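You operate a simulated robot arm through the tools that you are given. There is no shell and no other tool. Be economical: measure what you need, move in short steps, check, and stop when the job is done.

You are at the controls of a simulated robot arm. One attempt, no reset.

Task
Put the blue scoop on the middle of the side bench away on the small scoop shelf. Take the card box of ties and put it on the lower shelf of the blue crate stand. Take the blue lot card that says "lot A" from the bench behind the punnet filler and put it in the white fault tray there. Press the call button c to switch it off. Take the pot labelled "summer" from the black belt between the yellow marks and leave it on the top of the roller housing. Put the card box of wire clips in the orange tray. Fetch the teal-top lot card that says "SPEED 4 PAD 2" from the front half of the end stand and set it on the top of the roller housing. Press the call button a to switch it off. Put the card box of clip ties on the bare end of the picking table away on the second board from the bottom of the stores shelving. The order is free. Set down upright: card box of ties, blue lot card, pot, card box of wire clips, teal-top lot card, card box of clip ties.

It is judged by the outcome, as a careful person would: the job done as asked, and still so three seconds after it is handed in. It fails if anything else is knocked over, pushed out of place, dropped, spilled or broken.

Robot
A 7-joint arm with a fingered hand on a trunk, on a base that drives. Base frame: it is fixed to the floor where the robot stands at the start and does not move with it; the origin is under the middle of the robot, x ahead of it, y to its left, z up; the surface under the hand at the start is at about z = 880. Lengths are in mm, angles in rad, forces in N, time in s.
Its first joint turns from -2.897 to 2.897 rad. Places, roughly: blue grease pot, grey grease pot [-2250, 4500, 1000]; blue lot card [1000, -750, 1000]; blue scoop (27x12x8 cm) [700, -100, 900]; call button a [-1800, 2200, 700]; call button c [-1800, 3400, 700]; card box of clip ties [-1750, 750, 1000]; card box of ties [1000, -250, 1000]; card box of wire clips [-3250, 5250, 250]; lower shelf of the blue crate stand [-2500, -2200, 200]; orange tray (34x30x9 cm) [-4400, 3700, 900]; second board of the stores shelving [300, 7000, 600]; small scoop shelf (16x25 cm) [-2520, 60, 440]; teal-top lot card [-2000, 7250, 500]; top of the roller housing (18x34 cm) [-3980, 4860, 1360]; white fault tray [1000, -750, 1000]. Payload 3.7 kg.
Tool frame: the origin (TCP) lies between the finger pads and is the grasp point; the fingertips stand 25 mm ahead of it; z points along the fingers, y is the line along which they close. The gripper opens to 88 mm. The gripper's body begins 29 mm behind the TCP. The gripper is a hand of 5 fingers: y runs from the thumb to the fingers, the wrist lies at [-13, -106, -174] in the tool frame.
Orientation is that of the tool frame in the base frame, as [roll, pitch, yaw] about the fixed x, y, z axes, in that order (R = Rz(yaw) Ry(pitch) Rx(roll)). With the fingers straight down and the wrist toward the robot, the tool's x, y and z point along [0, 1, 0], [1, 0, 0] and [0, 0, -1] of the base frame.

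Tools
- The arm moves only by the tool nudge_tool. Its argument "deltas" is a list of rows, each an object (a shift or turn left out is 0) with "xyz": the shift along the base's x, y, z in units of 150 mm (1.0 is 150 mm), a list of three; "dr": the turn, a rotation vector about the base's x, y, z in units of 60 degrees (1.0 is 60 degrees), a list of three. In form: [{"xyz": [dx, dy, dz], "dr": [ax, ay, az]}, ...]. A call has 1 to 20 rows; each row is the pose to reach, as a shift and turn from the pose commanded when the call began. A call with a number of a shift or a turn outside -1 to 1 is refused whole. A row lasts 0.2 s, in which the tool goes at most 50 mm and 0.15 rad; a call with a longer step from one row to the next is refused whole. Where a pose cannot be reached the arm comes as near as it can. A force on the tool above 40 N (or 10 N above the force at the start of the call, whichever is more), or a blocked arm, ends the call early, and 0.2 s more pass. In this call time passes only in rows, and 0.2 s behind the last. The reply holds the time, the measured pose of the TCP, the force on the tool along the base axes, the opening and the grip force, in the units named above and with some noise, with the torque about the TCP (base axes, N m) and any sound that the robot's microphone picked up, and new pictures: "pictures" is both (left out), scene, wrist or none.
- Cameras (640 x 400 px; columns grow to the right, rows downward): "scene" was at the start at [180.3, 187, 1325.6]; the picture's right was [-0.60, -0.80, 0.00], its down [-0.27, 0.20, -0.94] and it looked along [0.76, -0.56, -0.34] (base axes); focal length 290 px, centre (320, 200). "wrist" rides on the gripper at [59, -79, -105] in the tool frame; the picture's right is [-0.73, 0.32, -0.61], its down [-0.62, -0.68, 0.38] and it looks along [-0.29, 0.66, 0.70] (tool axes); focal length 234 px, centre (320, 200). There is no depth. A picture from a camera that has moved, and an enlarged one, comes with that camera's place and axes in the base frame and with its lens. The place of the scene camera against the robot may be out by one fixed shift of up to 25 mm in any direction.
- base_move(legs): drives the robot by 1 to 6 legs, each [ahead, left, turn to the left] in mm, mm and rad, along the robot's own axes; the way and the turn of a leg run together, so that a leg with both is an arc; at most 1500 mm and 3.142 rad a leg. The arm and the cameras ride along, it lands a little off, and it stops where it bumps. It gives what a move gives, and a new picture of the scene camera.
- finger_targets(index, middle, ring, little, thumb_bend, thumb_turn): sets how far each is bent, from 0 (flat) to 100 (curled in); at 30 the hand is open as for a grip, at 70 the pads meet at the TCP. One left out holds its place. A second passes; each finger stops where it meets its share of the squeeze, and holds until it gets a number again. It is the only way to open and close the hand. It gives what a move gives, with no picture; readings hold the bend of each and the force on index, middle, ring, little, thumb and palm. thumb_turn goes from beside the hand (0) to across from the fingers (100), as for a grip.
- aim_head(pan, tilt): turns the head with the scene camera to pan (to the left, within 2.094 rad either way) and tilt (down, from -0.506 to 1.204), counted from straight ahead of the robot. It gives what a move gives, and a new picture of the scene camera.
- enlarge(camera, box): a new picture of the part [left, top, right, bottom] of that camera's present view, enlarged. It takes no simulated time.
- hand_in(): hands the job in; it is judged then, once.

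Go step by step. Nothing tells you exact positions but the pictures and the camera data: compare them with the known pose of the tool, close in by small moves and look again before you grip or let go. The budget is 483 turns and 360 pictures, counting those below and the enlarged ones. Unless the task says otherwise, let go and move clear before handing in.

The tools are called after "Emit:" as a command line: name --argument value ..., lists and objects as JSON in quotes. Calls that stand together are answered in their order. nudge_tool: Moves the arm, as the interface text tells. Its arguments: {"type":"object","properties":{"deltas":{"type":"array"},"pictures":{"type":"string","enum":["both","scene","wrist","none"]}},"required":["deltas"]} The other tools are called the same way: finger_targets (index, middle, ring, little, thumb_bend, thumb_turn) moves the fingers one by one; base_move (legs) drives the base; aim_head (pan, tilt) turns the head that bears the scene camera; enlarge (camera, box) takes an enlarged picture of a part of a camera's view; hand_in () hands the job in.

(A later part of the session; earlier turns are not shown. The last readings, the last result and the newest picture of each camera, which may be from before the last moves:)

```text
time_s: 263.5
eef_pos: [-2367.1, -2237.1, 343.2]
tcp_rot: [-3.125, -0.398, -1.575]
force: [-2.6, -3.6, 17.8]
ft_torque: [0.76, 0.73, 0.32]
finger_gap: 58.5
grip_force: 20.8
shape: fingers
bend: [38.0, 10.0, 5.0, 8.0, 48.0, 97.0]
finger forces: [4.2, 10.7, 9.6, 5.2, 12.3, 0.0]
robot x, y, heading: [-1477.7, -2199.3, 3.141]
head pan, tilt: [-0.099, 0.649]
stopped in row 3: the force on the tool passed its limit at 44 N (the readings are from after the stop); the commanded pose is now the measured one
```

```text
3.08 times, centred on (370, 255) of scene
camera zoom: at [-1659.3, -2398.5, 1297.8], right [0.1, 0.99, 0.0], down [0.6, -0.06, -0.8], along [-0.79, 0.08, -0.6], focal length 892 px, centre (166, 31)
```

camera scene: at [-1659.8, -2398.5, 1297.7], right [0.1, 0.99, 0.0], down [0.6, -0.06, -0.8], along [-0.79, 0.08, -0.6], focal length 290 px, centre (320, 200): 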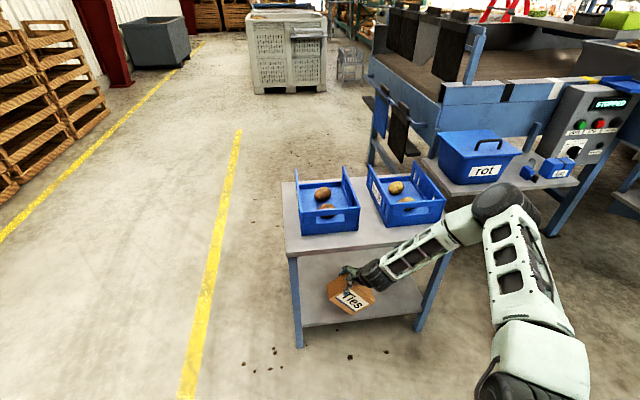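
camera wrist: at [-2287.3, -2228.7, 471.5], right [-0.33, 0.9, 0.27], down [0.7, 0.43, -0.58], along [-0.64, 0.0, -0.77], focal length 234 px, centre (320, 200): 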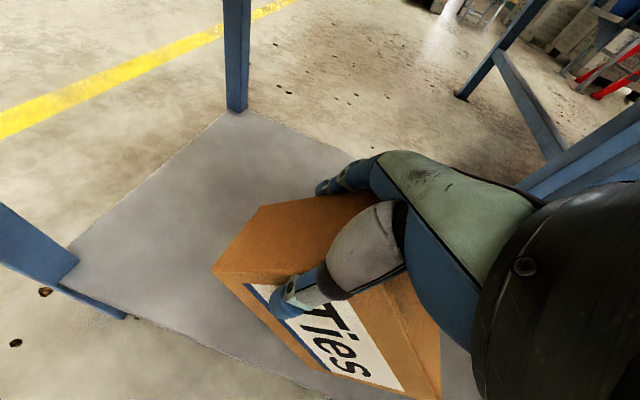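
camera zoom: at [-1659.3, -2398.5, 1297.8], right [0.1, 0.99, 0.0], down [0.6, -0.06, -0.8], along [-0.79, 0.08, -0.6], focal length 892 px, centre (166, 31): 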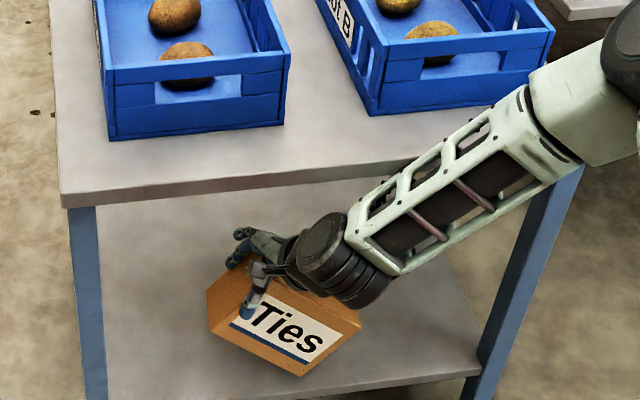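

~68° tilt with the fingers resting on it. Opening the pinch gently.

Emit:
finger_targets --index 15 --thumb_bend 25

Emit:
enlarge --camera "scene" --box '[270, 190, 470, 320]'

```text
time_s: 264.5
eef_pos: [-2365.3, -2238.1, 343.3]
tcp_rot: [-3.123, -0.398, -1.577]
force: [-3.1, -7.4, 31.5]
ft_torque: [1.29, 1.18, 0.33]
finger_gap: 105.5
grip_force: 17.9
shape: fingers
bend: [15.0, 10.0, 10.0, 8.0, 25.0, 97.0]
finger forces: [0.0, 19.5, 10.0, 6.1, 0.7, 0.0]
robot x, y, heading: [-1480.1, -2201.8, 3.138]
head pan, tilt: [-0.099, 0.649]
```

```text
3.08 times, centred on (370, 255) of scene
camera zoom: at [-1658.7, -2398.5, 1297.9], right [0.1, 0.99, 0.0], down [0.6, -0.06, -0.8], along [-0.79, 0.08, -0.6], focal length 892 px, centre (166, 31)
```

zoom: 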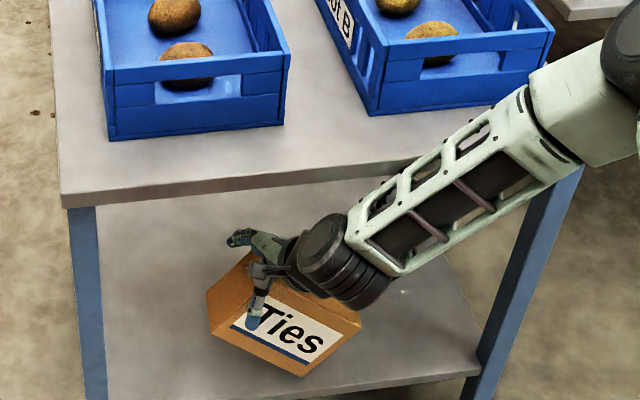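

Raise the hand slowly along its own axis to let the box settle.

Emit:
nudge_tool --deltas '[{"xyz": [0, 0.0, 0.05]}, {"xyz": [0, 0.02, 0.12]}, {"xyz": [0, 0.04, 0.2]}, {"xyz": [0, 0.08, 0.28]}]' --pictures "wrist"

Emit:
enlarge --camera "scene" --box '[270, 190, 470, 320]'

```text
time_s: 265.5
eef_pos: [-2364.5, -2224.5, 383.7]
tcp_rot: [-3.12, -0.398, -1.579]
force: [0.3, 0.2, 0.0]
ft_torque: [0.02, 0.01, -0.04]
finger_gap: 106.1
grip_force: 0.2
shape: fingers
bend: [15.0, 10.0, 10.0, 10.0, 25.0, 97.0]
finger forces: [0.0, 0.1, 0.1, 0.0, 0.0, 0.0]
robot x, y, heading: [-1482.8, -2200.4, 3.133]
head pan, tilt: [-0.099, 0.649]
camera wrist: at [-2287.9, -2238.8, 505.4], right [-0.33, 0.9, 0.27], down [0.69, 0.43, -0.58], along [-0.64, 0.0, -0.77], focal length 234 px, centre (320, 200)
```

wrist: 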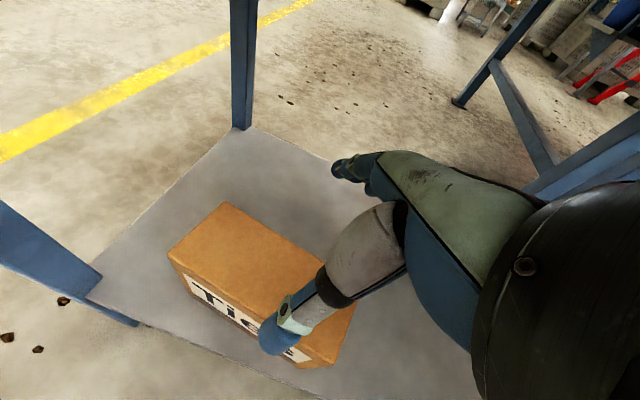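

```text
3.08 times, centred on (370, 255) of scene
camera zoom: at [-1659.7, -2398.4, 1297.7], right [0.1, 0.99, 0.0], down [0.6, -0.06, -0.8], along [-0.79, 0.08, -0.6], focal length 892 px, centre (166, 31)
```

zoom: 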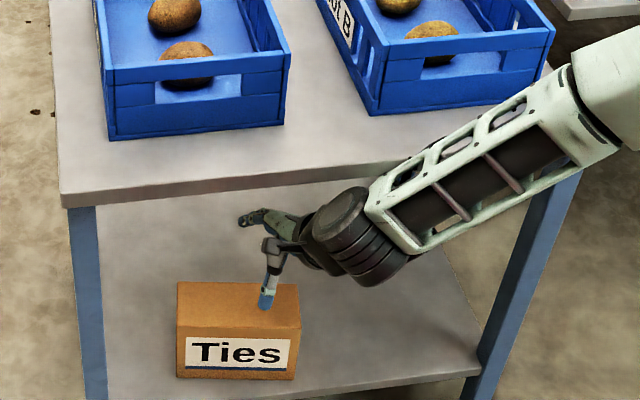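

The box of ties now stands upright on the lower shelf. Withdraw and raise the arm.

Emit:
base_move --legs '[[-400, 0, 0]]'

Emit:
nudge_tool --deltas '[{"xyz": [0, 0, 0.3], "dr": [0.13, 0, 0]}, {"xyz": [0, 0, 0.6], "dr": [0.26, 0, 0]}, {"xyz": [0, 0, 0.9], "dr": [0.38, 0, 0]}]' --pictures "none"

Emit:
nudge_tool --deltas '[{"xyz": [0, 0, 0.3]}, {"xyz": [0, 0, 0.6]}, {"xyz": [0, 0, 0.9]}, {"xyz": [0, 0, 1.0]}]' --pictures "none"

Emit:
nudge_tool --deltas '[{"xyz": [0, 0, 0.3]}, {"xyz": [0, 0, 0.6]}, {"xyz": [0, 0, 0.9]}, {"xyz": [0, 0, 1.0]}]' --pictures "none"

Emit:
nudge_tool --deltas '[{"xyz": [0, 0.1, 0.3]}, {"xyz": [0, 0.2, 0.6]}, {"xyz": [0, 0.3, 0.9]}, {"xyz": [0, 0.3, 1.0]}]' --pictures "scene"

```text
time_s: 268.0
eef_pos: [-1965.8, -2221.1, 382.7]
tcp_rot: [-3.12, -0.398, -1.583]
force: [-0.5, -0.1, -0.2]
ft_torque: [-0.04, 0.01, 0.0]
finger_gap: 106.4
grip_force: 0.1
shape: fingers
bend: [15.0, 10.0, 10.0, 10.0, 25.0, 97.0]
finger forces: [0.0, 0.0, 0.0, 0.0, 0.1, 0.0]
robot x, y, heading: [-1078.6, -2205.1, 3.131]
head pan, tilt: [-0.099, 0.649]
camera scene: at [-1263.2, -2400.0, 1297.7], right [0.11, 0.99, 0.0], down [0.6, -0.07, -0.8], along [-0.79, 0.09, -0.6], focal length 290 px, centre (320, 200)
```

scene: 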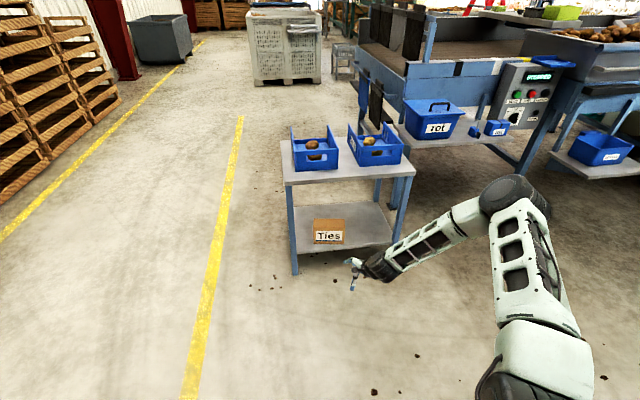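

```text
time_s: 268.8
eef_pos: [-1966.6, -2221.2, 520.6]
tcp_rot: [-3.124, 0.003, -1.584]
force: [0.7, -0.3, 0.8]
ft_torque: [-0.01, -0.03, -0.03]
finger_gap: 106.0
grip_force: 0.1
shape: fingers
bend: [15.0, 10.0, 10.0, 10.0, 25.0, 97.0]
finger forces: [0.0, 0.0, 0.0, 0.0, 0.0, 0.1]
robot x, y, heading: [-1081.1, -2200.7, 3.135]
head pan, tilt: [-0.099, 0.649]
```

```text
time_s: 269.8
eef_pos: [-1965.6, -2221.2, 668.3]
tcp_rot: [-3.125, -0.001, -1.584]
force: [-0.7, 0.7, -0.3]
ft_torque: [0.03, -0.02, 0.0]
finger_gap: 106.0
grip_force: 0.1
shape: fingers
bend: [15.0, 10.0, 10.0, 10.0, 25.0, 97.0]
finger forces: [0.0, 0.0, 0.0, 0.0, 0.0, 0.0]
robot x, y, heading: [-1079.9, -2201.2, 3.129]
head pan, tilt: [-0.099, 0.649]
```

```text
time_s: 270.8
eef_pos: [-1965.0, -2222.0, 820.6]
tcp_rot: [-3.123, -0.002, -1.584]
force: [-0.5, -0.6, 0.0]
ft_torque: [0.02, -0.03, -0.02]
finger_gap: 105.7
grip_force: 0.1
shape: fingers
bend: [15.0, 10.0, 10.0, 10.0, 25.0, 97.0]
finger forces: [0.0, 0.1, 0.0, 0.0, 0.1, 0.1]
robot x, y, heading: [-1081.2, -2200.7, 3.129]
head pan, tilt: [-0.099, 0.649]
```

```text
time_s: 271.8
eef_pos: [-1964.8, -2177.4, 968.3]
tcp_rot: [-3.125, 0.0, -1.583]
force: [0.5, 0.7, 0.1]
ft_torque: [0.01, -0.02, 0.01]
finger_gap: 106.1
grip_force: 0.1
shape: fingers
bend: [15.0, 10.0, 10.0, 10.0, 25.0, 97.0]
finger forces: [0.0, 0.0, 0.1, 0.0, 0.1, 0.0]
robot x, y, heading: [-1082.3, -2201.4, 3.131]
head pan, tilt: [-0.099, 0.649]
camera scene: at [-1263.2, -2400.0, 1297.7], right [0.11, 0.99, 0.0], down [0.6, -0.07, -0.8], along [-0.79, 0.09, -0.6], focal length 290 px, centre (320, 200)
```

scene: 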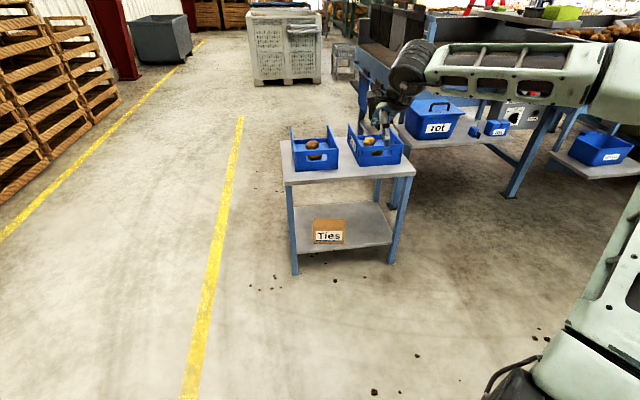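

Ties done. Raise and retract the hand, then drive back to the side bench for the scoop.

Emit:
nudge_tool --deltas '[{"xyz": [0.2, 0, 0.2]}, {"xyz": [0.4, 0, 0.4]}, {"xyz": [0.6, 0, 0.6]}, {"xyz": [0.8, 0, 0.8]}, {"xyz": [1.0, 0, 1.0]}]' --pictures "none"

Emit:
base_move --legs '[[0, 0, -3.13], [600, 1000, 0], [330, 1050, 0]]'

Emit:
aim_head --pan -0.15 --tilt 0.6

```text
time_s: 273.0
eef_pos: [-1814.4, -2176.2, 1118.8]
tcp_rot: [-3.125, 0.0, -1.583]
force: [-0.4, 1.0, 0.3]
ft_torque: [-0.01, -0.02, -0.01]
finger_gap: 105.9
grip_force: 0.0
shape: fingers
bend: [15.0, 10.0, 10.0, 10.0, 25.0, 97.0]
finger forces: [0.0, 0.0, 0.0, 0.1, 0.0, 0.1]
robot x, y, heading: [-1082.6, -2204.7, 3.129]
head pan, tilt: [-0.099, 0.649]
```

```text
time_s: 291.6
eef_pos: [624.4, -196.8, 1118.4]
tcp_rot: [-3.125, -0.001, 1.557]
force: [-0.3, -0.4, 0.3]
ft_torque: [-0.01, 0.01, 0.01]
finger_gap: 105.8
grip_force: 0.1
shape: fingers
bend: [15.0, 10.0, 10.0, 10.0, 25.0, 97.0]
finger forces: [0.0, 0.0, 0.0, 0.1, 0.0, 0.0]
robot x, y, heading: [-111.0, -168.9, -0.013]
head pan, tilt: [-0.099, 0.649]
camera scene: at [84.9, 64.1, 1297.7], right [-0.11, -0.99, 0.0], down [-0.6, 0.07, -0.8], along [0.79, -0.09, -0.6], focal length 290 px, centre (320, 200)
```

scene: 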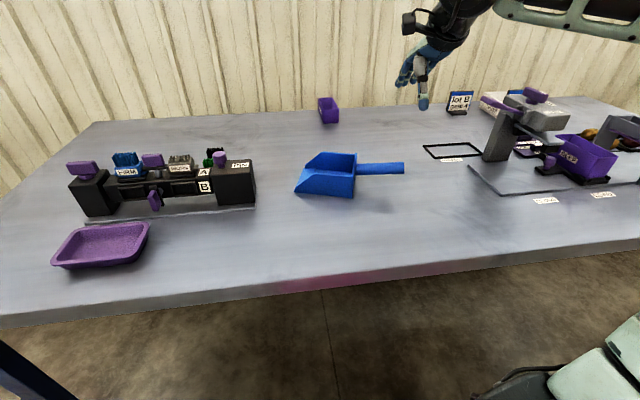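

```text
time_s: 292.2
eef_pos: [625.1, -196.2, 1116.9]
tcp_rot: [-3.124, 0.0, 1.557]
force: [-0.4, 0.3, -0.4]
ft_torque: [-0.02, 0.01, 0.01]
finger_gap: 106.0
grip_force: 0.0
shape: fingers
bend: [15.0, 10.0, 10.0, 10.0, 25.0, 97.0]
finger forces: [0.1, 0.0, 0.0, 0.0, 0.1, 0.0]
robot x, y, heading: [-110.0, -164.8, -0.018]
head pan, tilt: [-0.15, 0.6]
camera scene: at [85.9, 59.5, 1302.0], right [-0.16, -0.99, 0.0], down [-0.56, 0.09, -0.82], along [0.81, -0.13, -0.57], focal length 290 px, centre (320, 200)
```

scene: 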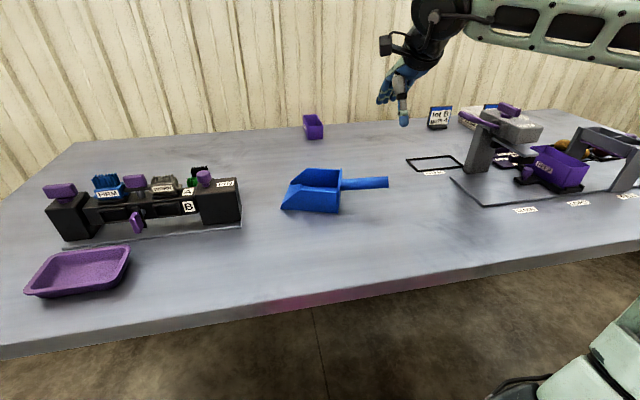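

Scoop handle runs from about (639,-113) to (626,-211), z≈940. Lower toward the handle and check.

Emit:
finger_targets --index 30 --middle 30 --ring 30 --little 10 --thumb_bend 30

Emit:
nudge_tool --deltas '[{"xyz": [0.0, 0.05, -0.3]}, {"xyz": [0.03, 0.1, -0.6]}, {"xyz": [0.03, 0.1, -0.75]}]' --pictures "wrist"

Emit:
enlarge --camera "scene" --box '[260, 100, 460, 225]'

```text
time_s: 293.2
eef_pos: [624.5, -196.9, 1118.8]
tcp_rot: [-3.124, 0.0, 1.556]
force: [0.3, -0.5, 0.6]
ft_torque: [-0.02, 0.01, 0.02]
finger_gap: 85.3
grip_force: 0.1
shape: fingers
bend: [30.0, 30.0, 30.0, 10.0, 30.0, 97.0]
finger forces: [0.0, 0.1, 0.1, 0.0, 0.1, 0.0]
robot x, y, heading: [-108.9, -167.5, -0.017]
head pan, tilt: [-0.15, 0.6]
```

```text
time_s: 294.0
eef_pos: [627.4, -181.6, 1004.1]
tcp_rot: [-3.125, -0.001, 1.554]
force: [-0.5, 0.6, -0.5]
ft_torque: [-0.02, 0.0, 0.02]
finger_gap: 85.2
grip_force: 0.1
shape: fingers
bend: [30.0, 30.0, 30.0, 10.0, 30.0, 97.0]
finger forces: [0.0, 0.0, 0.1, 0.1, 0.0, 0.0]
robot x, y, heading: [-111.0, -166.1, -0.013]
head pan, tilt: [-0.15, 0.6]
camera wrist: at [552.0, -122.5, 1112.7], right [0.32, -0.73, 0.6], down [-0.7, -0.61, -0.37], along [0.64, -0.3, -0.71], focal length 234 px, centre (320, 200)
```

wrist: 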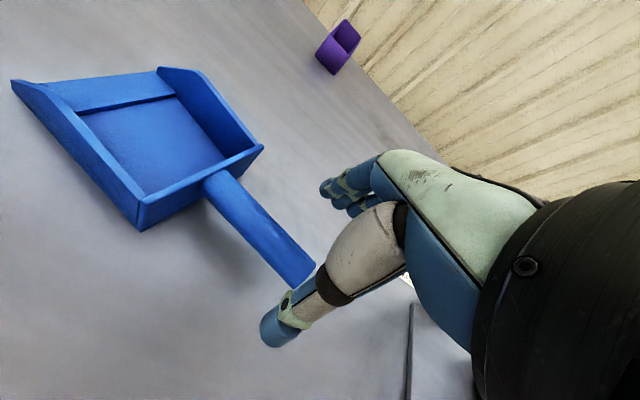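

```text
3.20 times, centred on (360, 162) of scene
camera zoom: at [85.9, 59.5, 1302.0], right [-0.16, -0.99, 0.0], down [-0.56, 0.09, -0.83], along [0.81, -0.13, -0.56], focal length 928 px, centre (192, 320)
```

zoom: 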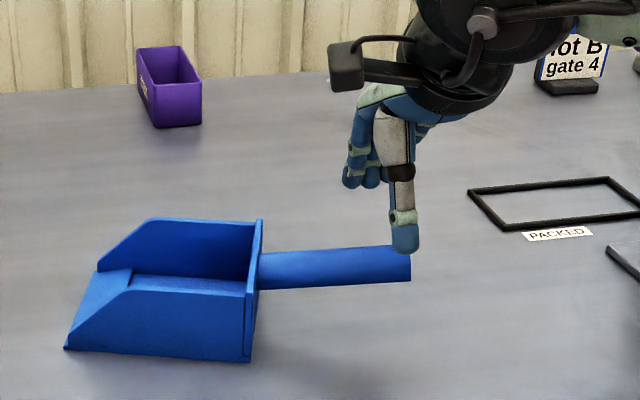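

Handle centre line at y=-190 is x≈636, yaw ≈-0.17. Align and descend to the handle.

Emit:
nudge_tool --deltas '[{"xyz": [0.05, -0.07, -0.15], "dr": [0, 0, -0.08]}, {"xyz": [0.06, -0.08, -0.35], "dr": [0, 0, -0.165]}, {"xyz": [0.06, -0.08, -0.48], "dr": [0, 0, -0.165]}, {"xyz": [0.06, -0.08, -0.48], "dr": [0, 0, -0.165]}]' --pictures "wrist"

Emit:
enlarge --camera "scene" --box '[260, 100, 460, 225]'

```text
time_s: 295.0
eef_pos: [637.9, -193.5, 934.8]
tcp_rot: [-3.124, -0.001, 1.382]
force: [0.2, 0.6, 0.0]
ft_torque: [-0.04, 0.0, -0.01]
finger_gap: 85.1
grip_force: 0.0
shape: fingers
bend: [30.0, 30.0, 30.0, 10.0, 30.0, 97.0]
finger forces: [0.1, 0.1, 0.0, 0.0, 0.1, 0.1]
robot x, y, heading: [-111.3, -165.9, -0.018]
head pan, tilt: [-0.15, 0.6]
camera wrist: at [573.0, -121.4, 1042.1], right [0.19, -0.78, 0.6], down [-0.79, -0.48, -0.37], along [0.58, -0.41, -0.71], focal length 234 px, centre (320, 200)
```

wrist: 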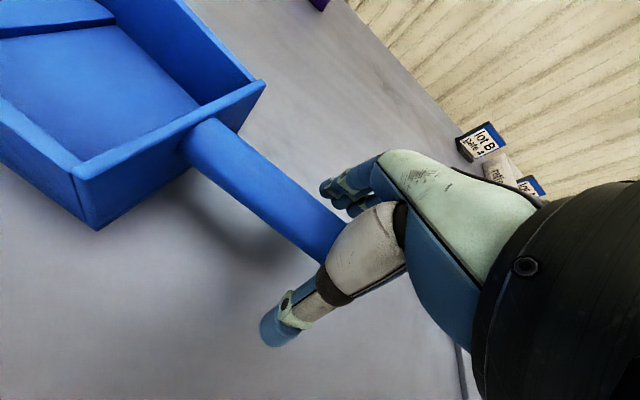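

```text
3.20 times, centred on (360, 162) of scene
camera zoom: at [85.9, 59.5, 1302.0], right [-0.16, -0.99, 0.0], down [-0.56, 0.09, -0.83], along [0.81, -0.13, -0.56], focal length 928 px, centre (192, 320)
```

zoom: 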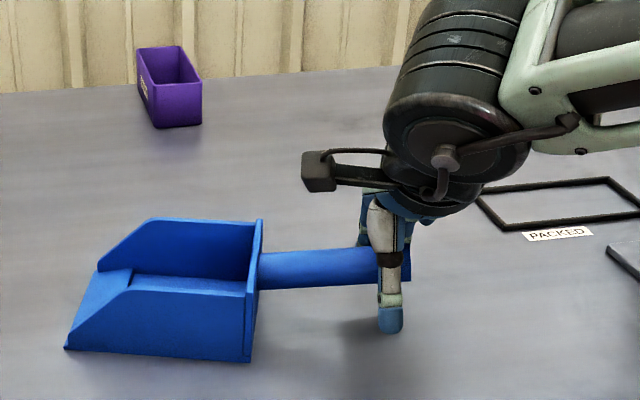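

Handle is between thumb and fingers. Close firmly.

Emit:
finger_targets --index 80 --middle 80 --ring 80 --little 60 --thumb_bend 80

Emit:
nudge_tool --deltas '[{"xyz": [0, 0, 0.1]}, {"xyz": [0, 0, 0.3]}, {"xyz": [0, 0, 0.6]}, {"xyz": [0, 0, 0.9]}]' --pictures "scene"

```text
time_s: 296.0
eef_pos: [637.5, -192.5, 934.0]
tcp_rot: [-3.124, -0.001, 1.383]
force: [-0.8, 0.0, -0.9]
ft_torque: [-0.01, -0.06, 0.05]
finger_gap: 0.0
grip_force: 3.1
shape: fingers
bend: [77.0, 80.0, 80.0, 60.0, 74.0, 97.0]
finger forces: [1.0, 0.8, 1.4, 0.1, 2.6, 0.0]
robot x, y, heading: [-105.0, -163.1, -0.01]
head pan, tilt: [-0.15, 0.6]
```

```text
time_s: 297.0
eef_pos: [637.2, -190.6, 1068.6]
tcp_rot: [-3.123, 0.002, 1.383]
force: [0.2, -0.2, -0.9]
ft_torque: [-0.03, -0.02, -0.01]
finger_gap: 0.0
grip_force: 0.3
shape: fingers
bend: [77.0, 80.0, 80.0, 60.0, 74.0, 97.0]
finger forces: [0.6, 0.0, 0.0, 0.0, 0.4, 0.0]
robot x, y, heading: [-110.7, -163.3, -0.012]
head pan, tilt: [-0.15, 0.6]
camera scene: at [85.9, 59.5, 1302.0], right [-0.16, -0.99, 0.0], down [-0.56, 0.09, -0.83], along [0.81, -0.13, -0.57], focal length 290 px, centre (320, 200)
```

scene: 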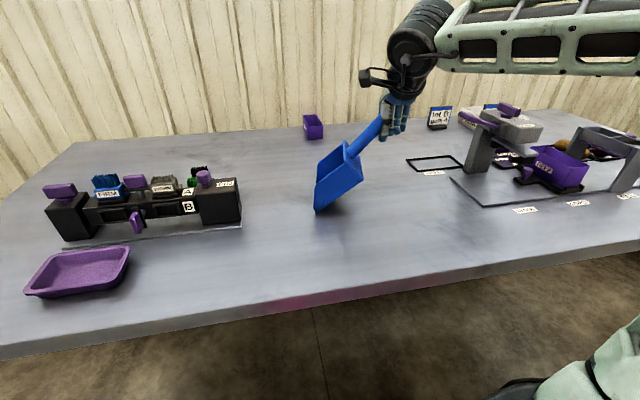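

The fingers closed beneath the handle, so it is only hooked. Lower it back, reopen, and regrasp ~18 mm higher.

Emit:
nudge_tool --deltas '[{"xyz": [0, 0, -0.3]}, {"xyz": [0, 0, -0.6]}, {"xyz": [0, 0, -0.8]}, {"xyz": [0, 0, -0.88]}]' --pictures "none"

Emit:
enlarge --camera "scene" --box '[260, 100, 460, 225]'

```text
time_s: 298.0
eef_pos: [638.3, -191.4, 937.1]
tcp_rot: [-3.125, 0.001, 1.385]
force: [-0.2, -0.4, -0.6]
ft_torque: [0.0, 0.01, 0.04]
finger_gap: 0.0
grip_force: 0.1
shape: fingers
bend: [77.0, 80.0, 80.0, 60.0, 74.0, 97.0]
finger forces: [0.2, 0.1, 0.8, 0.1, 0.5, 0.1]
robot x, y, heading: [-112.5, -165.4, -0.02]
head pan, tilt: [-0.15, 0.6]
```

```text
3.20 times, centred on (360, 162) of scene
camera zoom: at [85.9, 59.5, 1302.0], right [-0.16, -0.99, 0.0], down [-0.56, 0.09, -0.83], along [0.81, -0.13, -0.56], focal length 928 px, centre (192, 320)
```

zoom: 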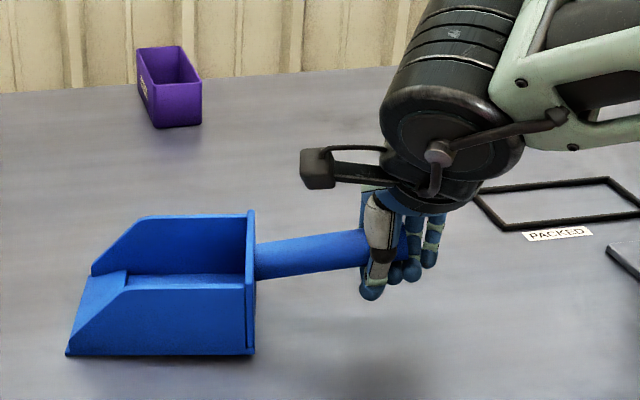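

Open, raise 20 mm, close again.

Emit:
finger_targets --index 30 --middle 30 --ring 30 --little 10 --thumb_bend 30

Emit:
nudge_tool --deltas '[{"xyz": [0, 0.03, 0.06]}, {"xyz": [0, 0.05, 0.13]}]' --pictures "wrist"

Emit:
enlarge --camera "scene" --box '[300, 130, 420, 210]'

```text
time_s: 299.0
eef_pos: [638.0, -191.5, 936.8]
tcp_rot: [-3.124, 0.0, 1.383]
force: [-0.2, 0.4, -1.0]
ft_torque: [0.01, -0.02, 0.03]
finger_gap: 84.3
grip_force: 0.1
shape: fingers
bend: [30.0, 30.0, 30.0, 10.0, 30.0, 97.0]
finger forces: [0.1, 0.1, 0.0, 0.0, 0.1, 0.0]
robot x, y, heading: [-111.7, -168.2, -0.011]
head pan, tilt: [-0.15, 0.6]
```

```text
time_s: 299.6
eef_pos: [638.0, -184.5, 956.0]
tcp_rot: [-3.123, 0.0, 1.382]
force: [1.3, 0.3, 0.6]
ft_torque: [0.02, -0.03, 0.0]
finger_gap: 84.5
grip_force: 0.1
shape: fingers
bend: [30.0, 30.0, 30.0, 10.0, 30.0, 97.0]
finger forces: [0.0, 0.0, 0.0, 0.0, 0.0, 0.0]
robot x, y, heading: [-109.6, -165.0, -0.012]
head pan, tilt: [-0.15, 0.6]
camera wrist: at [573.6, -113.8, 1064.2], right [0.19, -0.78, 0.6], down [-0.79, -0.48, -0.37], along [0.58, -0.41, -0.71], focal length 234 px, centre (320, 200)
```

wrist: 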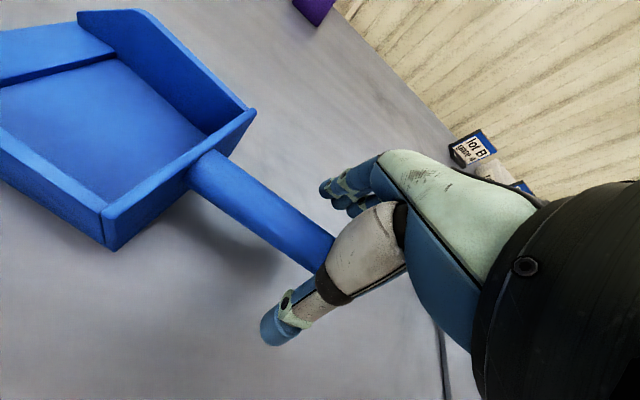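

```text
5.00 times, centred on (360, 170) of scene
camera zoom: at [85.9, 59.5, 1302.0], right [-0.16, -0.99, 0.0], down [-0.56, 0.09, -0.83], along [0.81, -0.13, -0.56], focal length 1450 px, centre (120, 350)
```

zoom: 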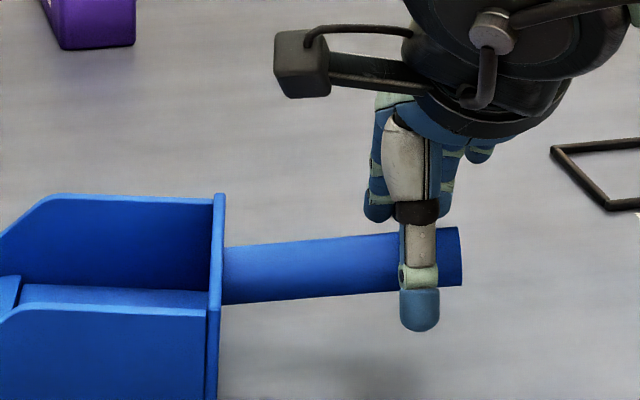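

The fingers span both sides of the TCP, so I should centre on the handle: move to y≈-163, z≈936, then close.

Emit:
nudge_tool --deltas '[{"xyz": [0.02, 0.08, 0.0]}, {"xyz": [0.025, 0.145, -0.05]}, {"xyz": [0.025, 0.145, -0.135]}]' --pictures "none"

Emit:
finger_targets --index 80 --middle 80 --ring 80 --little 80 --thumb_bend 80

Emit:
enlarge --camera "scene" --box '[300, 130, 420, 210]'

```text
time_s: 300.4
eef_pos: [641.0, -162.2, 934.2]
tcp_rot: [-3.125, -0.001, 1.382]
force: [-0.1, 0.1, 0.0]
ft_torque: [0.0, 0.0, 0.01]
finger_gap: 84.5
grip_force: 0.0
shape: fingers
bend: [30.0, 30.0, 30.0, 10.0, 30.0, 97.0]
finger forces: [0.0, 0.1, 0.1, 0.1, 0.0, 0.0]
robot x, y, heading: [-106.2, -165.7, -0.01]
head pan, tilt: [-0.15, 0.6]
```

```text
time_s: 301.4
eef_pos: [640.4, -161.8, 935.6]
tcp_rot: [-3.124, -0.001, 1.38]
force: [0.3, 1.1, -0.4]
ft_torque: [0.05, -0.01, 0.02]
finger_gap: 0.1
grip_force: 2.2
shape: fingers
bend: [77.0, 80.0, 80.0, 79.0, 74.0, 96.0]
finger forces: [0.0, 0.0, 0.0, 2.4, 1.5, 0.0]
robot x, y, heading: [-110.7, -167.9, -0.014]
head pan, tilt: [-0.15, 0.6]
```

```text
5.00 times, centred on (360, 170) of scene
camera zoom: at [85.9, 59.6, 1302.0], right [-0.16, -0.99, 0.0], down [-0.56, 0.09, -0.83], along [0.81, -0.13, -0.56], focal length 1450 px, centre (120, 350)
```

zoom: 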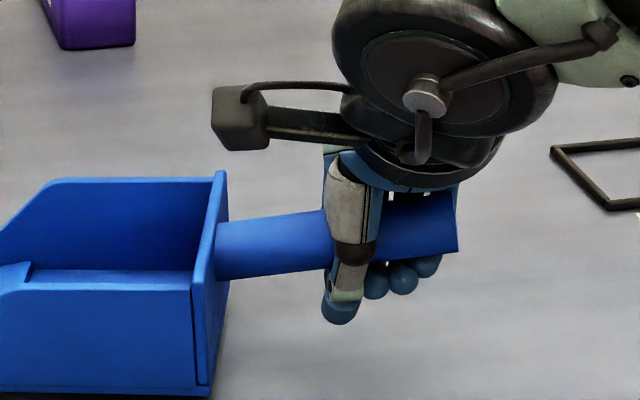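

Still enclosing it from below; open, raise 15 mm and close.

Emit:
finger_targets --index 35 --middle 35 --ring 35 --little 35 --thumb_bend 35

Emit:
nudge_tool --deltas '[{"xyz": [0, 0, 0.05]}, {"xyz": [0, 0, 0.1]}]' --pictures "none"

Emit:
finger_targets --index 80 --middle 80 --ring 80 --little 80 --thumb_bend 80

Emit:
enlarge --camera "scene" --box '[300, 130, 420, 210]'

```text
time_s: 302.4
eef_pos: [642.4, -162.6, 935.0]
tcp_rot: [-3.124, 0.0, 1.382]
force: [-0.8, -0.5, -0.9]
ft_torque: [0.05, 0.02, 0.0]
finger_gap: 73.6
grip_force: 0.0
shape: fingers
bend: [35.0, 35.0, 35.0, 35.0, 35.0, 97.0]
finger forces: [0.0, 0.0, 0.1, 0.0, 0.0, 0.0]
robot x, y, heading: [-107.6, -169.4, -0.012]
head pan, tilt: [-0.15, 0.6]
```

```text
time_s: 303.0
eef_pos: [642.7, -165.4, 949.3]
tcp_rot: [-3.125, 0.001, 1.381]
force: [0.4, 0.1, 0.5]
ft_torque: [-0.02, 0.01, 0.02]
finger_gap: 73.9
grip_force: 0.0
shape: fingers
bend: [35.0, 35.0, 35.0, 35.0, 35.0, 97.0]
finger forces: [0.0, 0.0, 0.0, 0.1, 0.0, 0.1]
robot x, y, heading: [-108.7, -164.4, -0.013]
head pan, tilt: [-0.15, 0.6]
```

```text
time_s: 304.0
eef_pos: [641.2, -163.4, 950.0]
tcp_rot: [-3.123, -0.001, 1.381]
force: [-1.4, 0.2, 2.1]
ft_torque: [0.18, 0.13, 0.11]
finger_gap: 18.7
grip_force: 21.2
shape: fingers
bend: [74.0, 74.0, 78.0, 80.0, 60.0, 92.0]
finger forces: [9.1, 5.9, 6.2, 0.0, 20.4, 0.0]
robot x, y, heading: [-107.4, -169.1, -0.012]
head pan, tilt: [-0.15, 0.6]
```

```text
5.00 times, centred on (360, 170) of scene
camera zoom: at [85.8, 59.5, 1302.0], right [-0.16, -0.99, 0.0], down [-0.56, 0.09, -0.83], along [0.81, -0.13, -0.56], focal length 1450 px, centre (120, 350)
```

zoom: 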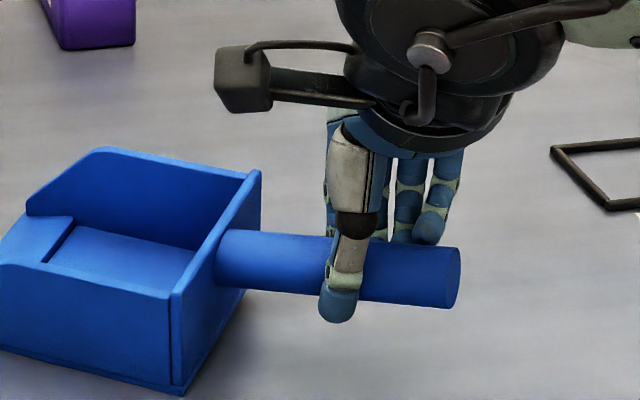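

Firm grip now (thumb 20 N against three fingers). Lift.

Emit:
nudge_tool --deltas '[{"xyz": [0, 0, 0.1]}, {"xyz": [0, 0, 0.3]}, {"xyz": [0, 0, 0.6]}, {"xyz": [0, 0, 0.9]}]' --pictures "scene"

```text
time_s: 305.0
eef_pos: [639.2, -163.6, 1085.3]
tcp_rot: [-3.124, 0.0, 1.383]
force: [0.1, -0.5, -2.1]
ft_torque: [-0.14, 0.12, -0.02]
finger_gap: 19.7
grip_force: 22.8
shape: fingers
bend: [74.0, 76.0, 79.0, 80.0, 59.0, 91.0]
finger forces: [11.6, 5.7, 5.0, 0.0, 23.2, 0.1]
robot x, y, heading: [-112.9, -172.2, -0.013]
head pan, tilt: [-0.15, 0.6]
camera scene: at [86.0, 59.5, 1302.0], right [-0.16, -0.99, 0.0], down [-0.56, 0.09, -0.82], along [0.81, -0.13, -0.57], focal length 290 px, centre (320, 200)
```

scene: 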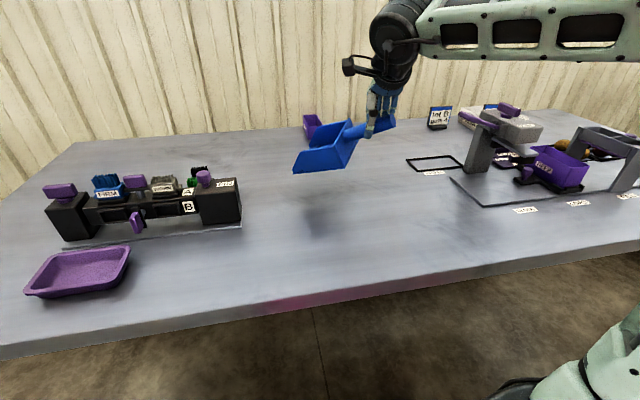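

Held well. Back away from the bench and turn to face the scoop shelf.

Emit:
base_move --legs '[[-150, 0, 0], [-600, 0, 0], [0, 0, -0.8], [0, 0, -0.8], [0, 0, -0.8], [0, 0, -0.73]]'

Emit:
aim_head --pan 0.0 --tilt 0.4

```text
time_s: 317.8
eef_pos: [-1626.9, -159.6, 1085.9]
tcp_rot: [-3.124, 0.001, -1.767]
force: [0.0, -0.5, -2.0]
ft_torque: [0.11, -0.06, 0.02]
finger_gap: 18.9
grip_force: 20.0
shape: fingers
bend: [74.0, 76.0, 79.0, 80.0, 59.0, 91.0]
finger forces: [9.9, 5.4, 4.3, 0.1, 20.4, 0.0]
robot x, y, heading: [-875.9, -163.4, 3.123]
head pan, tilt: [-0.15, 0.6]
camera scene: at [-1063.6, -350.9, 1302.0], right [0.17, 0.99, 0.0], down [0.56, -0.1, -0.82], along [-0.81, 0.14, -0.57], focal length 290 px, centre (320, 200)
```

scene: 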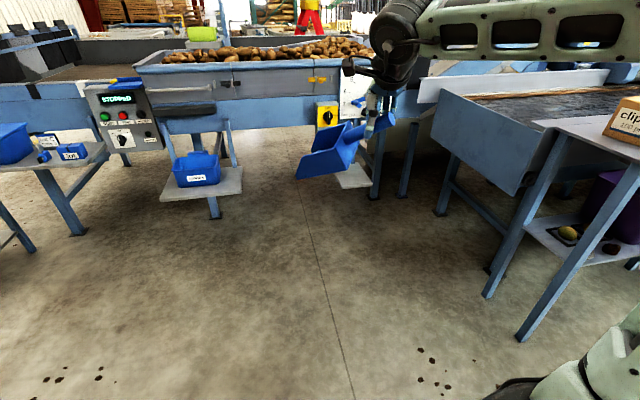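

```text
time_s: 318.5
eef_pos: [-1628.4, -159.8, 1085.2]
tcp_rot: [-3.124, 0.001, -1.766]
force: [-0.8, 0.2, -1.2]
ft_torque: [0.1, -0.06, -0.01]
finger_gap: 19.0
grip_force: 20.5
shape: fingers
bend: [74.0, 76.0, 79.0, 80.0, 59.0, 91.0]
finger forces: [9.9, 5.5, 4.2, 0.1, 20.3, 0.0]
robot x, y, heading: [-875.4, -160.4, 3.119]
head pan, tilt: [0.0, 0.4]
camera scene: at [-1069.1, -364.0, 1320.2], right [0.02, 1.0, 0.0], down [0.39, -0.01, -0.92], along [-0.92, 0.02, -0.39], focal length 290 px, centre (320, 200)
```

scene: 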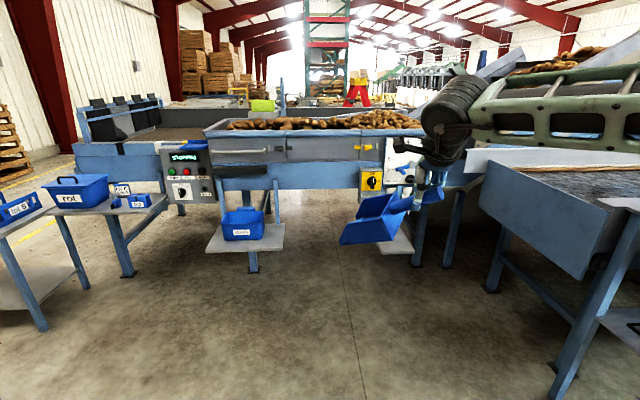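

The small grey shelf is below the yellow switch, behind the scoop. Move the hand aside and drive closer for a clear look.

Emit:
nudge_tool --deltas '[{"xyz": [0.1, 0.25, 0]}, {"xyz": [0.2, 0.5, 0]}, {"xyz": [0.3, 0.75, 0]}, {"xyz": [0.3, 1.0, 0]}]' --pictures "none"

Emit:
base_move --legs '[[450, -50, 0]]'

Emit:
aim_head --pan -0.25 --tilt 0.65

```text
time_s: 319.5
eef_pos: [-1583.7, -9.5, 1085.3]
tcp_rot: [-3.123, 0.0, -1.764]
force: [-0.7, -0.1, -1.6]
ft_torque: [0.11, -0.05, 0.0]
finger_gap: 19.0
grip_force: 20.3
shape: fingers
bend: [74.0, 76.0, 79.0, 80.0, 59.0, 91.0]
finger forces: [9.8, 5.6, 4.2, 0.1, 20.8, 0.0]
robot x, y, heading: [-874.5, -160.8, 3.123]
head pan, tilt: [0.0, 0.4]
```

```text
time_s: 322.2
eef_pos: [-2033.0, 59.8, 1084.9]
tcp_rot: [-3.123, 0.0, -1.775]
force: [0.0, 0.0, -1.9]
ft_torque: [0.1, -0.07, 0.0]
finger_gap: 18.9
grip_force: 20.3
shape: fingers
bend: [74.0, 76.0, 79.0, 80.0, 59.0, 91.0]
finger forces: [9.8, 5.7, 4.1, 0.1, 20.6, 0.0]
robot x, y, heading: [-1328.5, -101.2, 3.11]
head pan, tilt: [0.0, 0.4]
camera scene: at [-1522.4, -300.1, 1320.2], right [0.03, 1.0, 0.0], down [0.39, -0.01, -0.92], along [-0.92, 0.03, -0.39], focal length 290 px, centre (320, 200)
```

scene: 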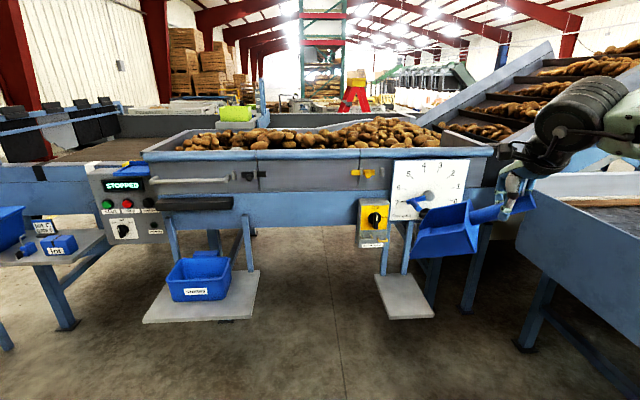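

```text
time_s: 323.0
eef_pos: [-2032.9, 58.8, 1084.2]
tcp_rot: [-3.124, 0.001, -1.775]
force: [-0.6, 0.7, -2.6]
ft_torque: [0.11, -0.03, -0.01]
finger_gap: 19.0
grip_force: 20.0
shape: fingers
bend: [74.0, 76.0, 79.0, 80.0, 59.0, 91.0]
finger forces: [9.8, 5.6, 4.1, 0.1, 20.6, 0.1]
robot x, y, heading: [-1329.3, -97.2, 3.113]
head pan, tilt: [-0.25, 0.649]
camera scene: at [-1513.3, -279.0, 1297.8], right [0.27, 0.96, 0.0], down [0.58, -0.17, -0.8], along [-0.77, 0.22, -0.6], focal length 290 px, centre (320, 200)
```

scene: 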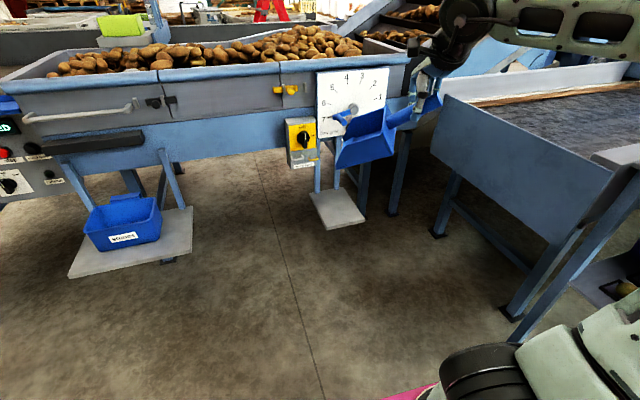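

Shelf is about x -2370..-2633, y ~15..190, z≈440, with uprights at its rear. Yaw the hand so the scoop body points forward, then inspect.

Emit:
nudge_tool --deltas '[{"dr": [0, 0, -0.13]}, {"dr": [0, 0, -0.26]}, {"dr": [0, 0, -0.39]}, {"dr": [0, 0, -0.52]}, {"dr": [0, 0, -0.65]}, {"dr": [0, 0, -0.78]}, {"dr": [0, 0, -0.91]}]' --pictures "none"

Emit:
nudge_tool --deltas '[{"xyz": [0, 0, -0.3], "dr": [0, 0, -0.13]}, {"xyz": [0, 0, -0.6], "dr": [0, 0, -0.26]}, {"xyz": [0, 0, -0.9], "dr": [0, 0, -0.39]}]' --pictures "both"

```text
time_s: 324.6
eef_pos: [-2033.3, 59.3, 1085.1]
tcp_rot: [-3.125, 0.001, -2.729]
force: [-0.2, -0.6, -1.4]
ft_torque: [0.01, -0.15, -0.05]
finger_gap: 18.8
grip_force: 19.9
shape: fingers
bend: [74.0, 76.0, 79.0, 80.0, 59.0, 91.0]
finger forces: [10.1, 5.7, 3.8, 0.1, 20.5, 0.1]
robot x, y, heading: [-1327.6, -99.2, 3.108]
head pan, tilt: [-0.25, 0.649]
```

```text
time_s: 325.4
eef_pos: [-2034.7, 57.1, 947.7]
tcp_rot: [-3.123, 0.001, -3.138]
force: [0.1, 0.7, -2.3]
ft_torque: [0.0, -0.11, -0.01]
finger_gap: 18.9
grip_force: 20.4
shape: fingers
bend: [74.0, 76.0, 79.0, 80.0, 59.0, 91.0]
finger forces: [10.1, 5.9, 4.0, 0.1, 20.8, 0.0]
robot x, y, heading: [-1328.9, -98.9, 3.113]
head pan, tilt: [-0.25, 0.649]
camera scene: at [-1513.1, -278.9, 1297.7], right [0.28, 0.96, 0.0], down [0.58, -0.17, -0.8], along [-0.77, 0.22, -0.6], focal length 290 px, centre (320, 200)
camera wrist: at [-2093.1, -21.2, 1056.3], right [0.72, 0.34, 0.6], down [0.63, -0.69, -0.37], along [0.29, 0.65, -0.71], focal length 234 px, centre (320, 200)
```

scene: 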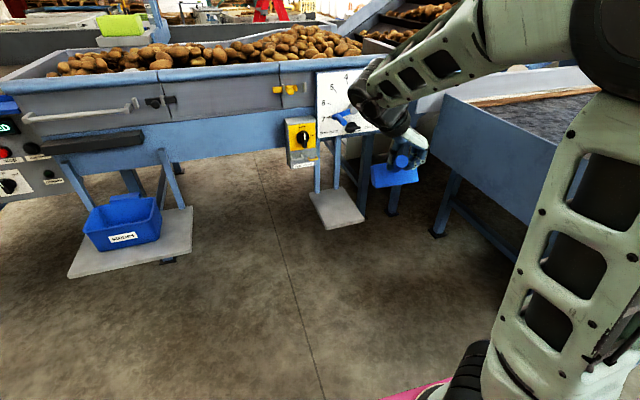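
wrist: 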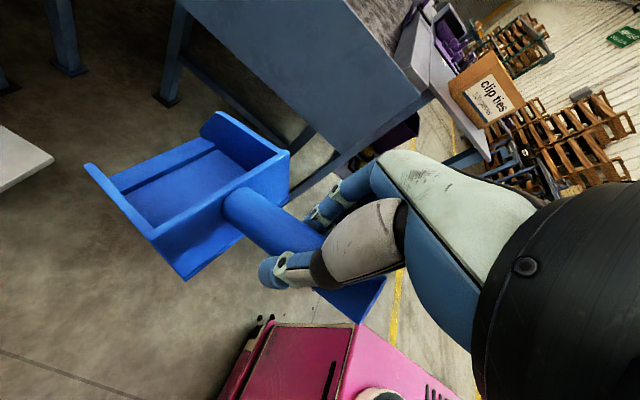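

Handle points straight forward. The shelf per wrist view spans about x -2394..-2645, y -10..160. Lower the hand, then drive in over it.

Emit:
nudge_tool --deltas '[{"xyz": [0, 0.05, -0.3]}, {"xyz": [0, 0.1, -0.6]}, {"xyz": [0, 0.1, -0.9]}, {"xyz": [0, 0.1, -1.0]}]' --pictures "none"

Emit:
nudge_tool --deltas '[{"xyz": [0, 0, -0.3]}, {"xyz": [0, 0, -0.6]}, {"xyz": [0, 0, -0.9]}, {"xyz": [0, 0, -1.0]}]' --pictures "none"

Emit:
base_move --legs '[[340, -10, 0]]'

Emit:
enlarge --camera "scene" --box '[250, 150, 450, 300]'

```text
time_s: 326.4
eef_pos: [-2034.5, 73.3, 799.4]
tcp_rot: [-3.125, 0.0, -3.137]
force: [0.1, 0.6, -2.5]
ft_torque: [-0.04, -0.11, 0.01]
finger_gap: 18.9
grip_force: 20.2
shape: fingers
bend: [74.0, 76.0, 80.0, 80.0, 59.0, 91.0]
finger forces: [9.9, 6.0, 3.5, 0.1, 20.9, 0.0]
robot x, y, heading: [-1328.6, -99.4, 3.117]
head pan, tilt: [-0.25, 0.649]
```

```text
time_s: 327.4
eef_pos: [-2034.5, 73.1, 649.4]
tcp_rot: [-3.125, -0.001, -3.135]
force: [0.2, 0.4, -1.3]
ft_torque: [-0.04, -0.12, 0.0]
finger_gap: 18.8
grip_force: 20.4
shape: fingers
bend: [74.0, 76.0, 79.0, 80.0, 59.0, 91.0]
finger forces: [9.9, 6.1, 3.6, 0.0, 21.0, 0.0]
robot x, y, heading: [-1330.5, -97.0, 3.111]
head pan, tilt: [-0.25, 0.649]
```

```text
time_s: 329.6
eef_pos: [-2371.6, 95.6, 648.1]
tcp_rot: [-3.124, -0.001, -3.139]
force: [0.2, -0.2, -2.4]
ft_torque: [-0.05, -0.13, 0.01]
finger_gap: 18.8
grip_force: 20.2
shape: fingers
bend: [74.0, 76.0, 79.0, 80.0, 59.0, 91.0]
finger forces: [9.8, 6.1, 3.4, 0.0, 21.0, 0.0]
robot x, y, heading: [-1665.4, -78.5, 3.107]
head pan, tilt: [-0.25, 0.649]
camera scene: at [-1851.6, -258.3, 1297.7], right [0.28, 0.96, 0.0], down [0.58, -0.17, -0.8], along [-0.77, 0.22, -0.6], focal length 290 px, centre (320, 200)
```

scene: 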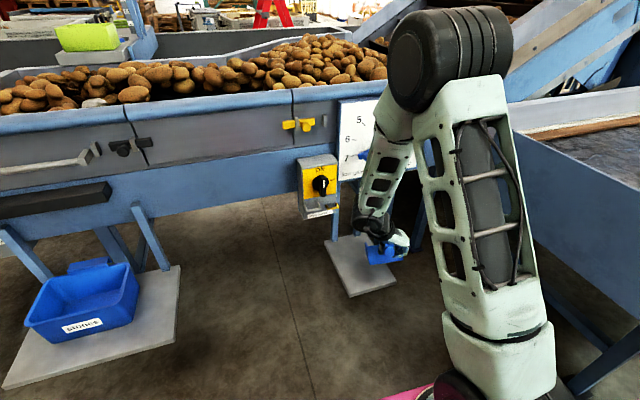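

```text
2.67 times, centred on (350, 225) of scene
camera zoom: at [-1851.6, -258.3, 1297.7], right [0.28, 0.96, 0.0], down [0.58, -0.17, -0.8], along [-0.77, 0.22, -0.6], focal length 774 px, centre (240, 133)
```

zoom: 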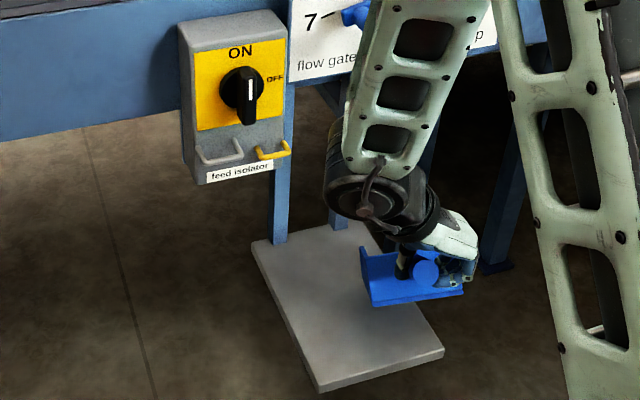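

The scoop hangs nose-down in the grip. Check the shelf against the hand with the wrist camera.

Emit:
enlarge --camera "wrist" --box '[0, 0, 640, 400]'

```text
1.00 times, centred on (320, 200) of wrist (not enlarged: the box is as wide or as high as the picture)
camera zoom: at [-2429.6, 17.2, 756.2], right [0.72, 0.34, 0.6], down [0.63, -0.69, -0.37], along [0.29, 0.65, -0.71], focal length 234 px, centre (320, 200)
```

zoom: 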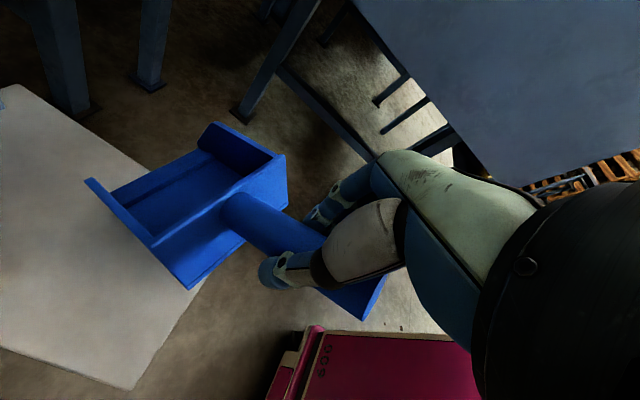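

Shelf per wrist view: x -2384..-2657, y -21..149. Shift to y≈68, x≈-2400 and lower until the nose touches.

Emit:
nudge_tool --deltas '[{"xyz": [-0.1, -0.1, -0.1]}, {"xyz": [-0.18, -0.18, -0.2]}, {"xyz": [-0.18, -0.18, -0.35]}, {"xyz": [-0.18, -0.18, -0.5]}, {"xyz": [-0.18, -0.18, -0.6]}]' --pictures "wrist"

Emit:
enlarge --camera "scene" --box '[250, 170, 450, 320]'

```text
time_s: 330.8
eef_pos: [-2398.4, 69.6, 557.4]
tcp_rot: [-3.123, -0.002, -3.137]
force: [-0.4, -1.0, 0.6]
ft_torque: [-0.08, 0.24, 0.07]
finger_gap: 17.6
grip_force: 19.6
shape: fingers
bend: [74.0, 75.0, 78.0, 80.0, 60.0, 91.0]
finger forces: [7.9, 5.8, 5.9, 0.2, 19.1, 0.1]
robot x, y, heading: [-1668.7, -76.1, 3.108]
head pan, tilt: [-0.25, 0.649]
camera wrist: at [-2456.7, -10.0, 666.1], right [0.72, 0.34, 0.6], down [0.63, -0.69, -0.37], along [0.29, 0.65, -0.71], focal length 234 px, centre (320, 200)
```

wrist: 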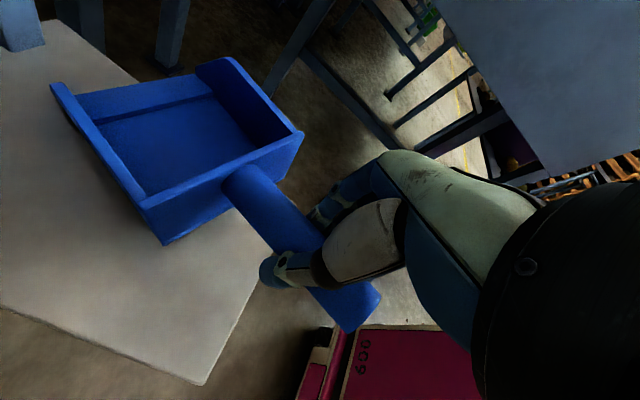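

```text
2.67 times, centred on (350, 245) of scene
camera zoom: at [-1851.4, -258.3, 1297.7], right [0.28, 0.96, 0.0], down [0.58, -0.17, -0.8], along [-0.77, 0.22, -0.6], focal length 774 px, centre (240, 80)
```

zoom: 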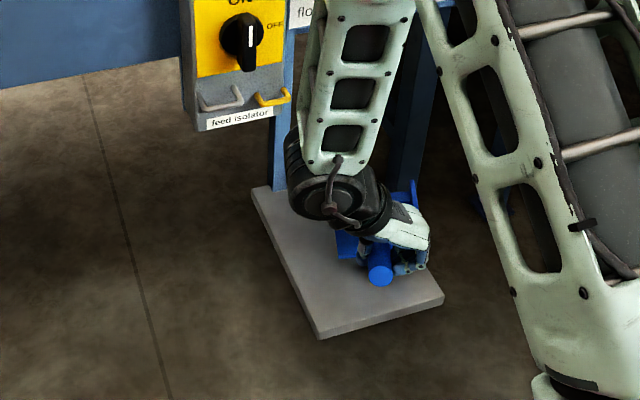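

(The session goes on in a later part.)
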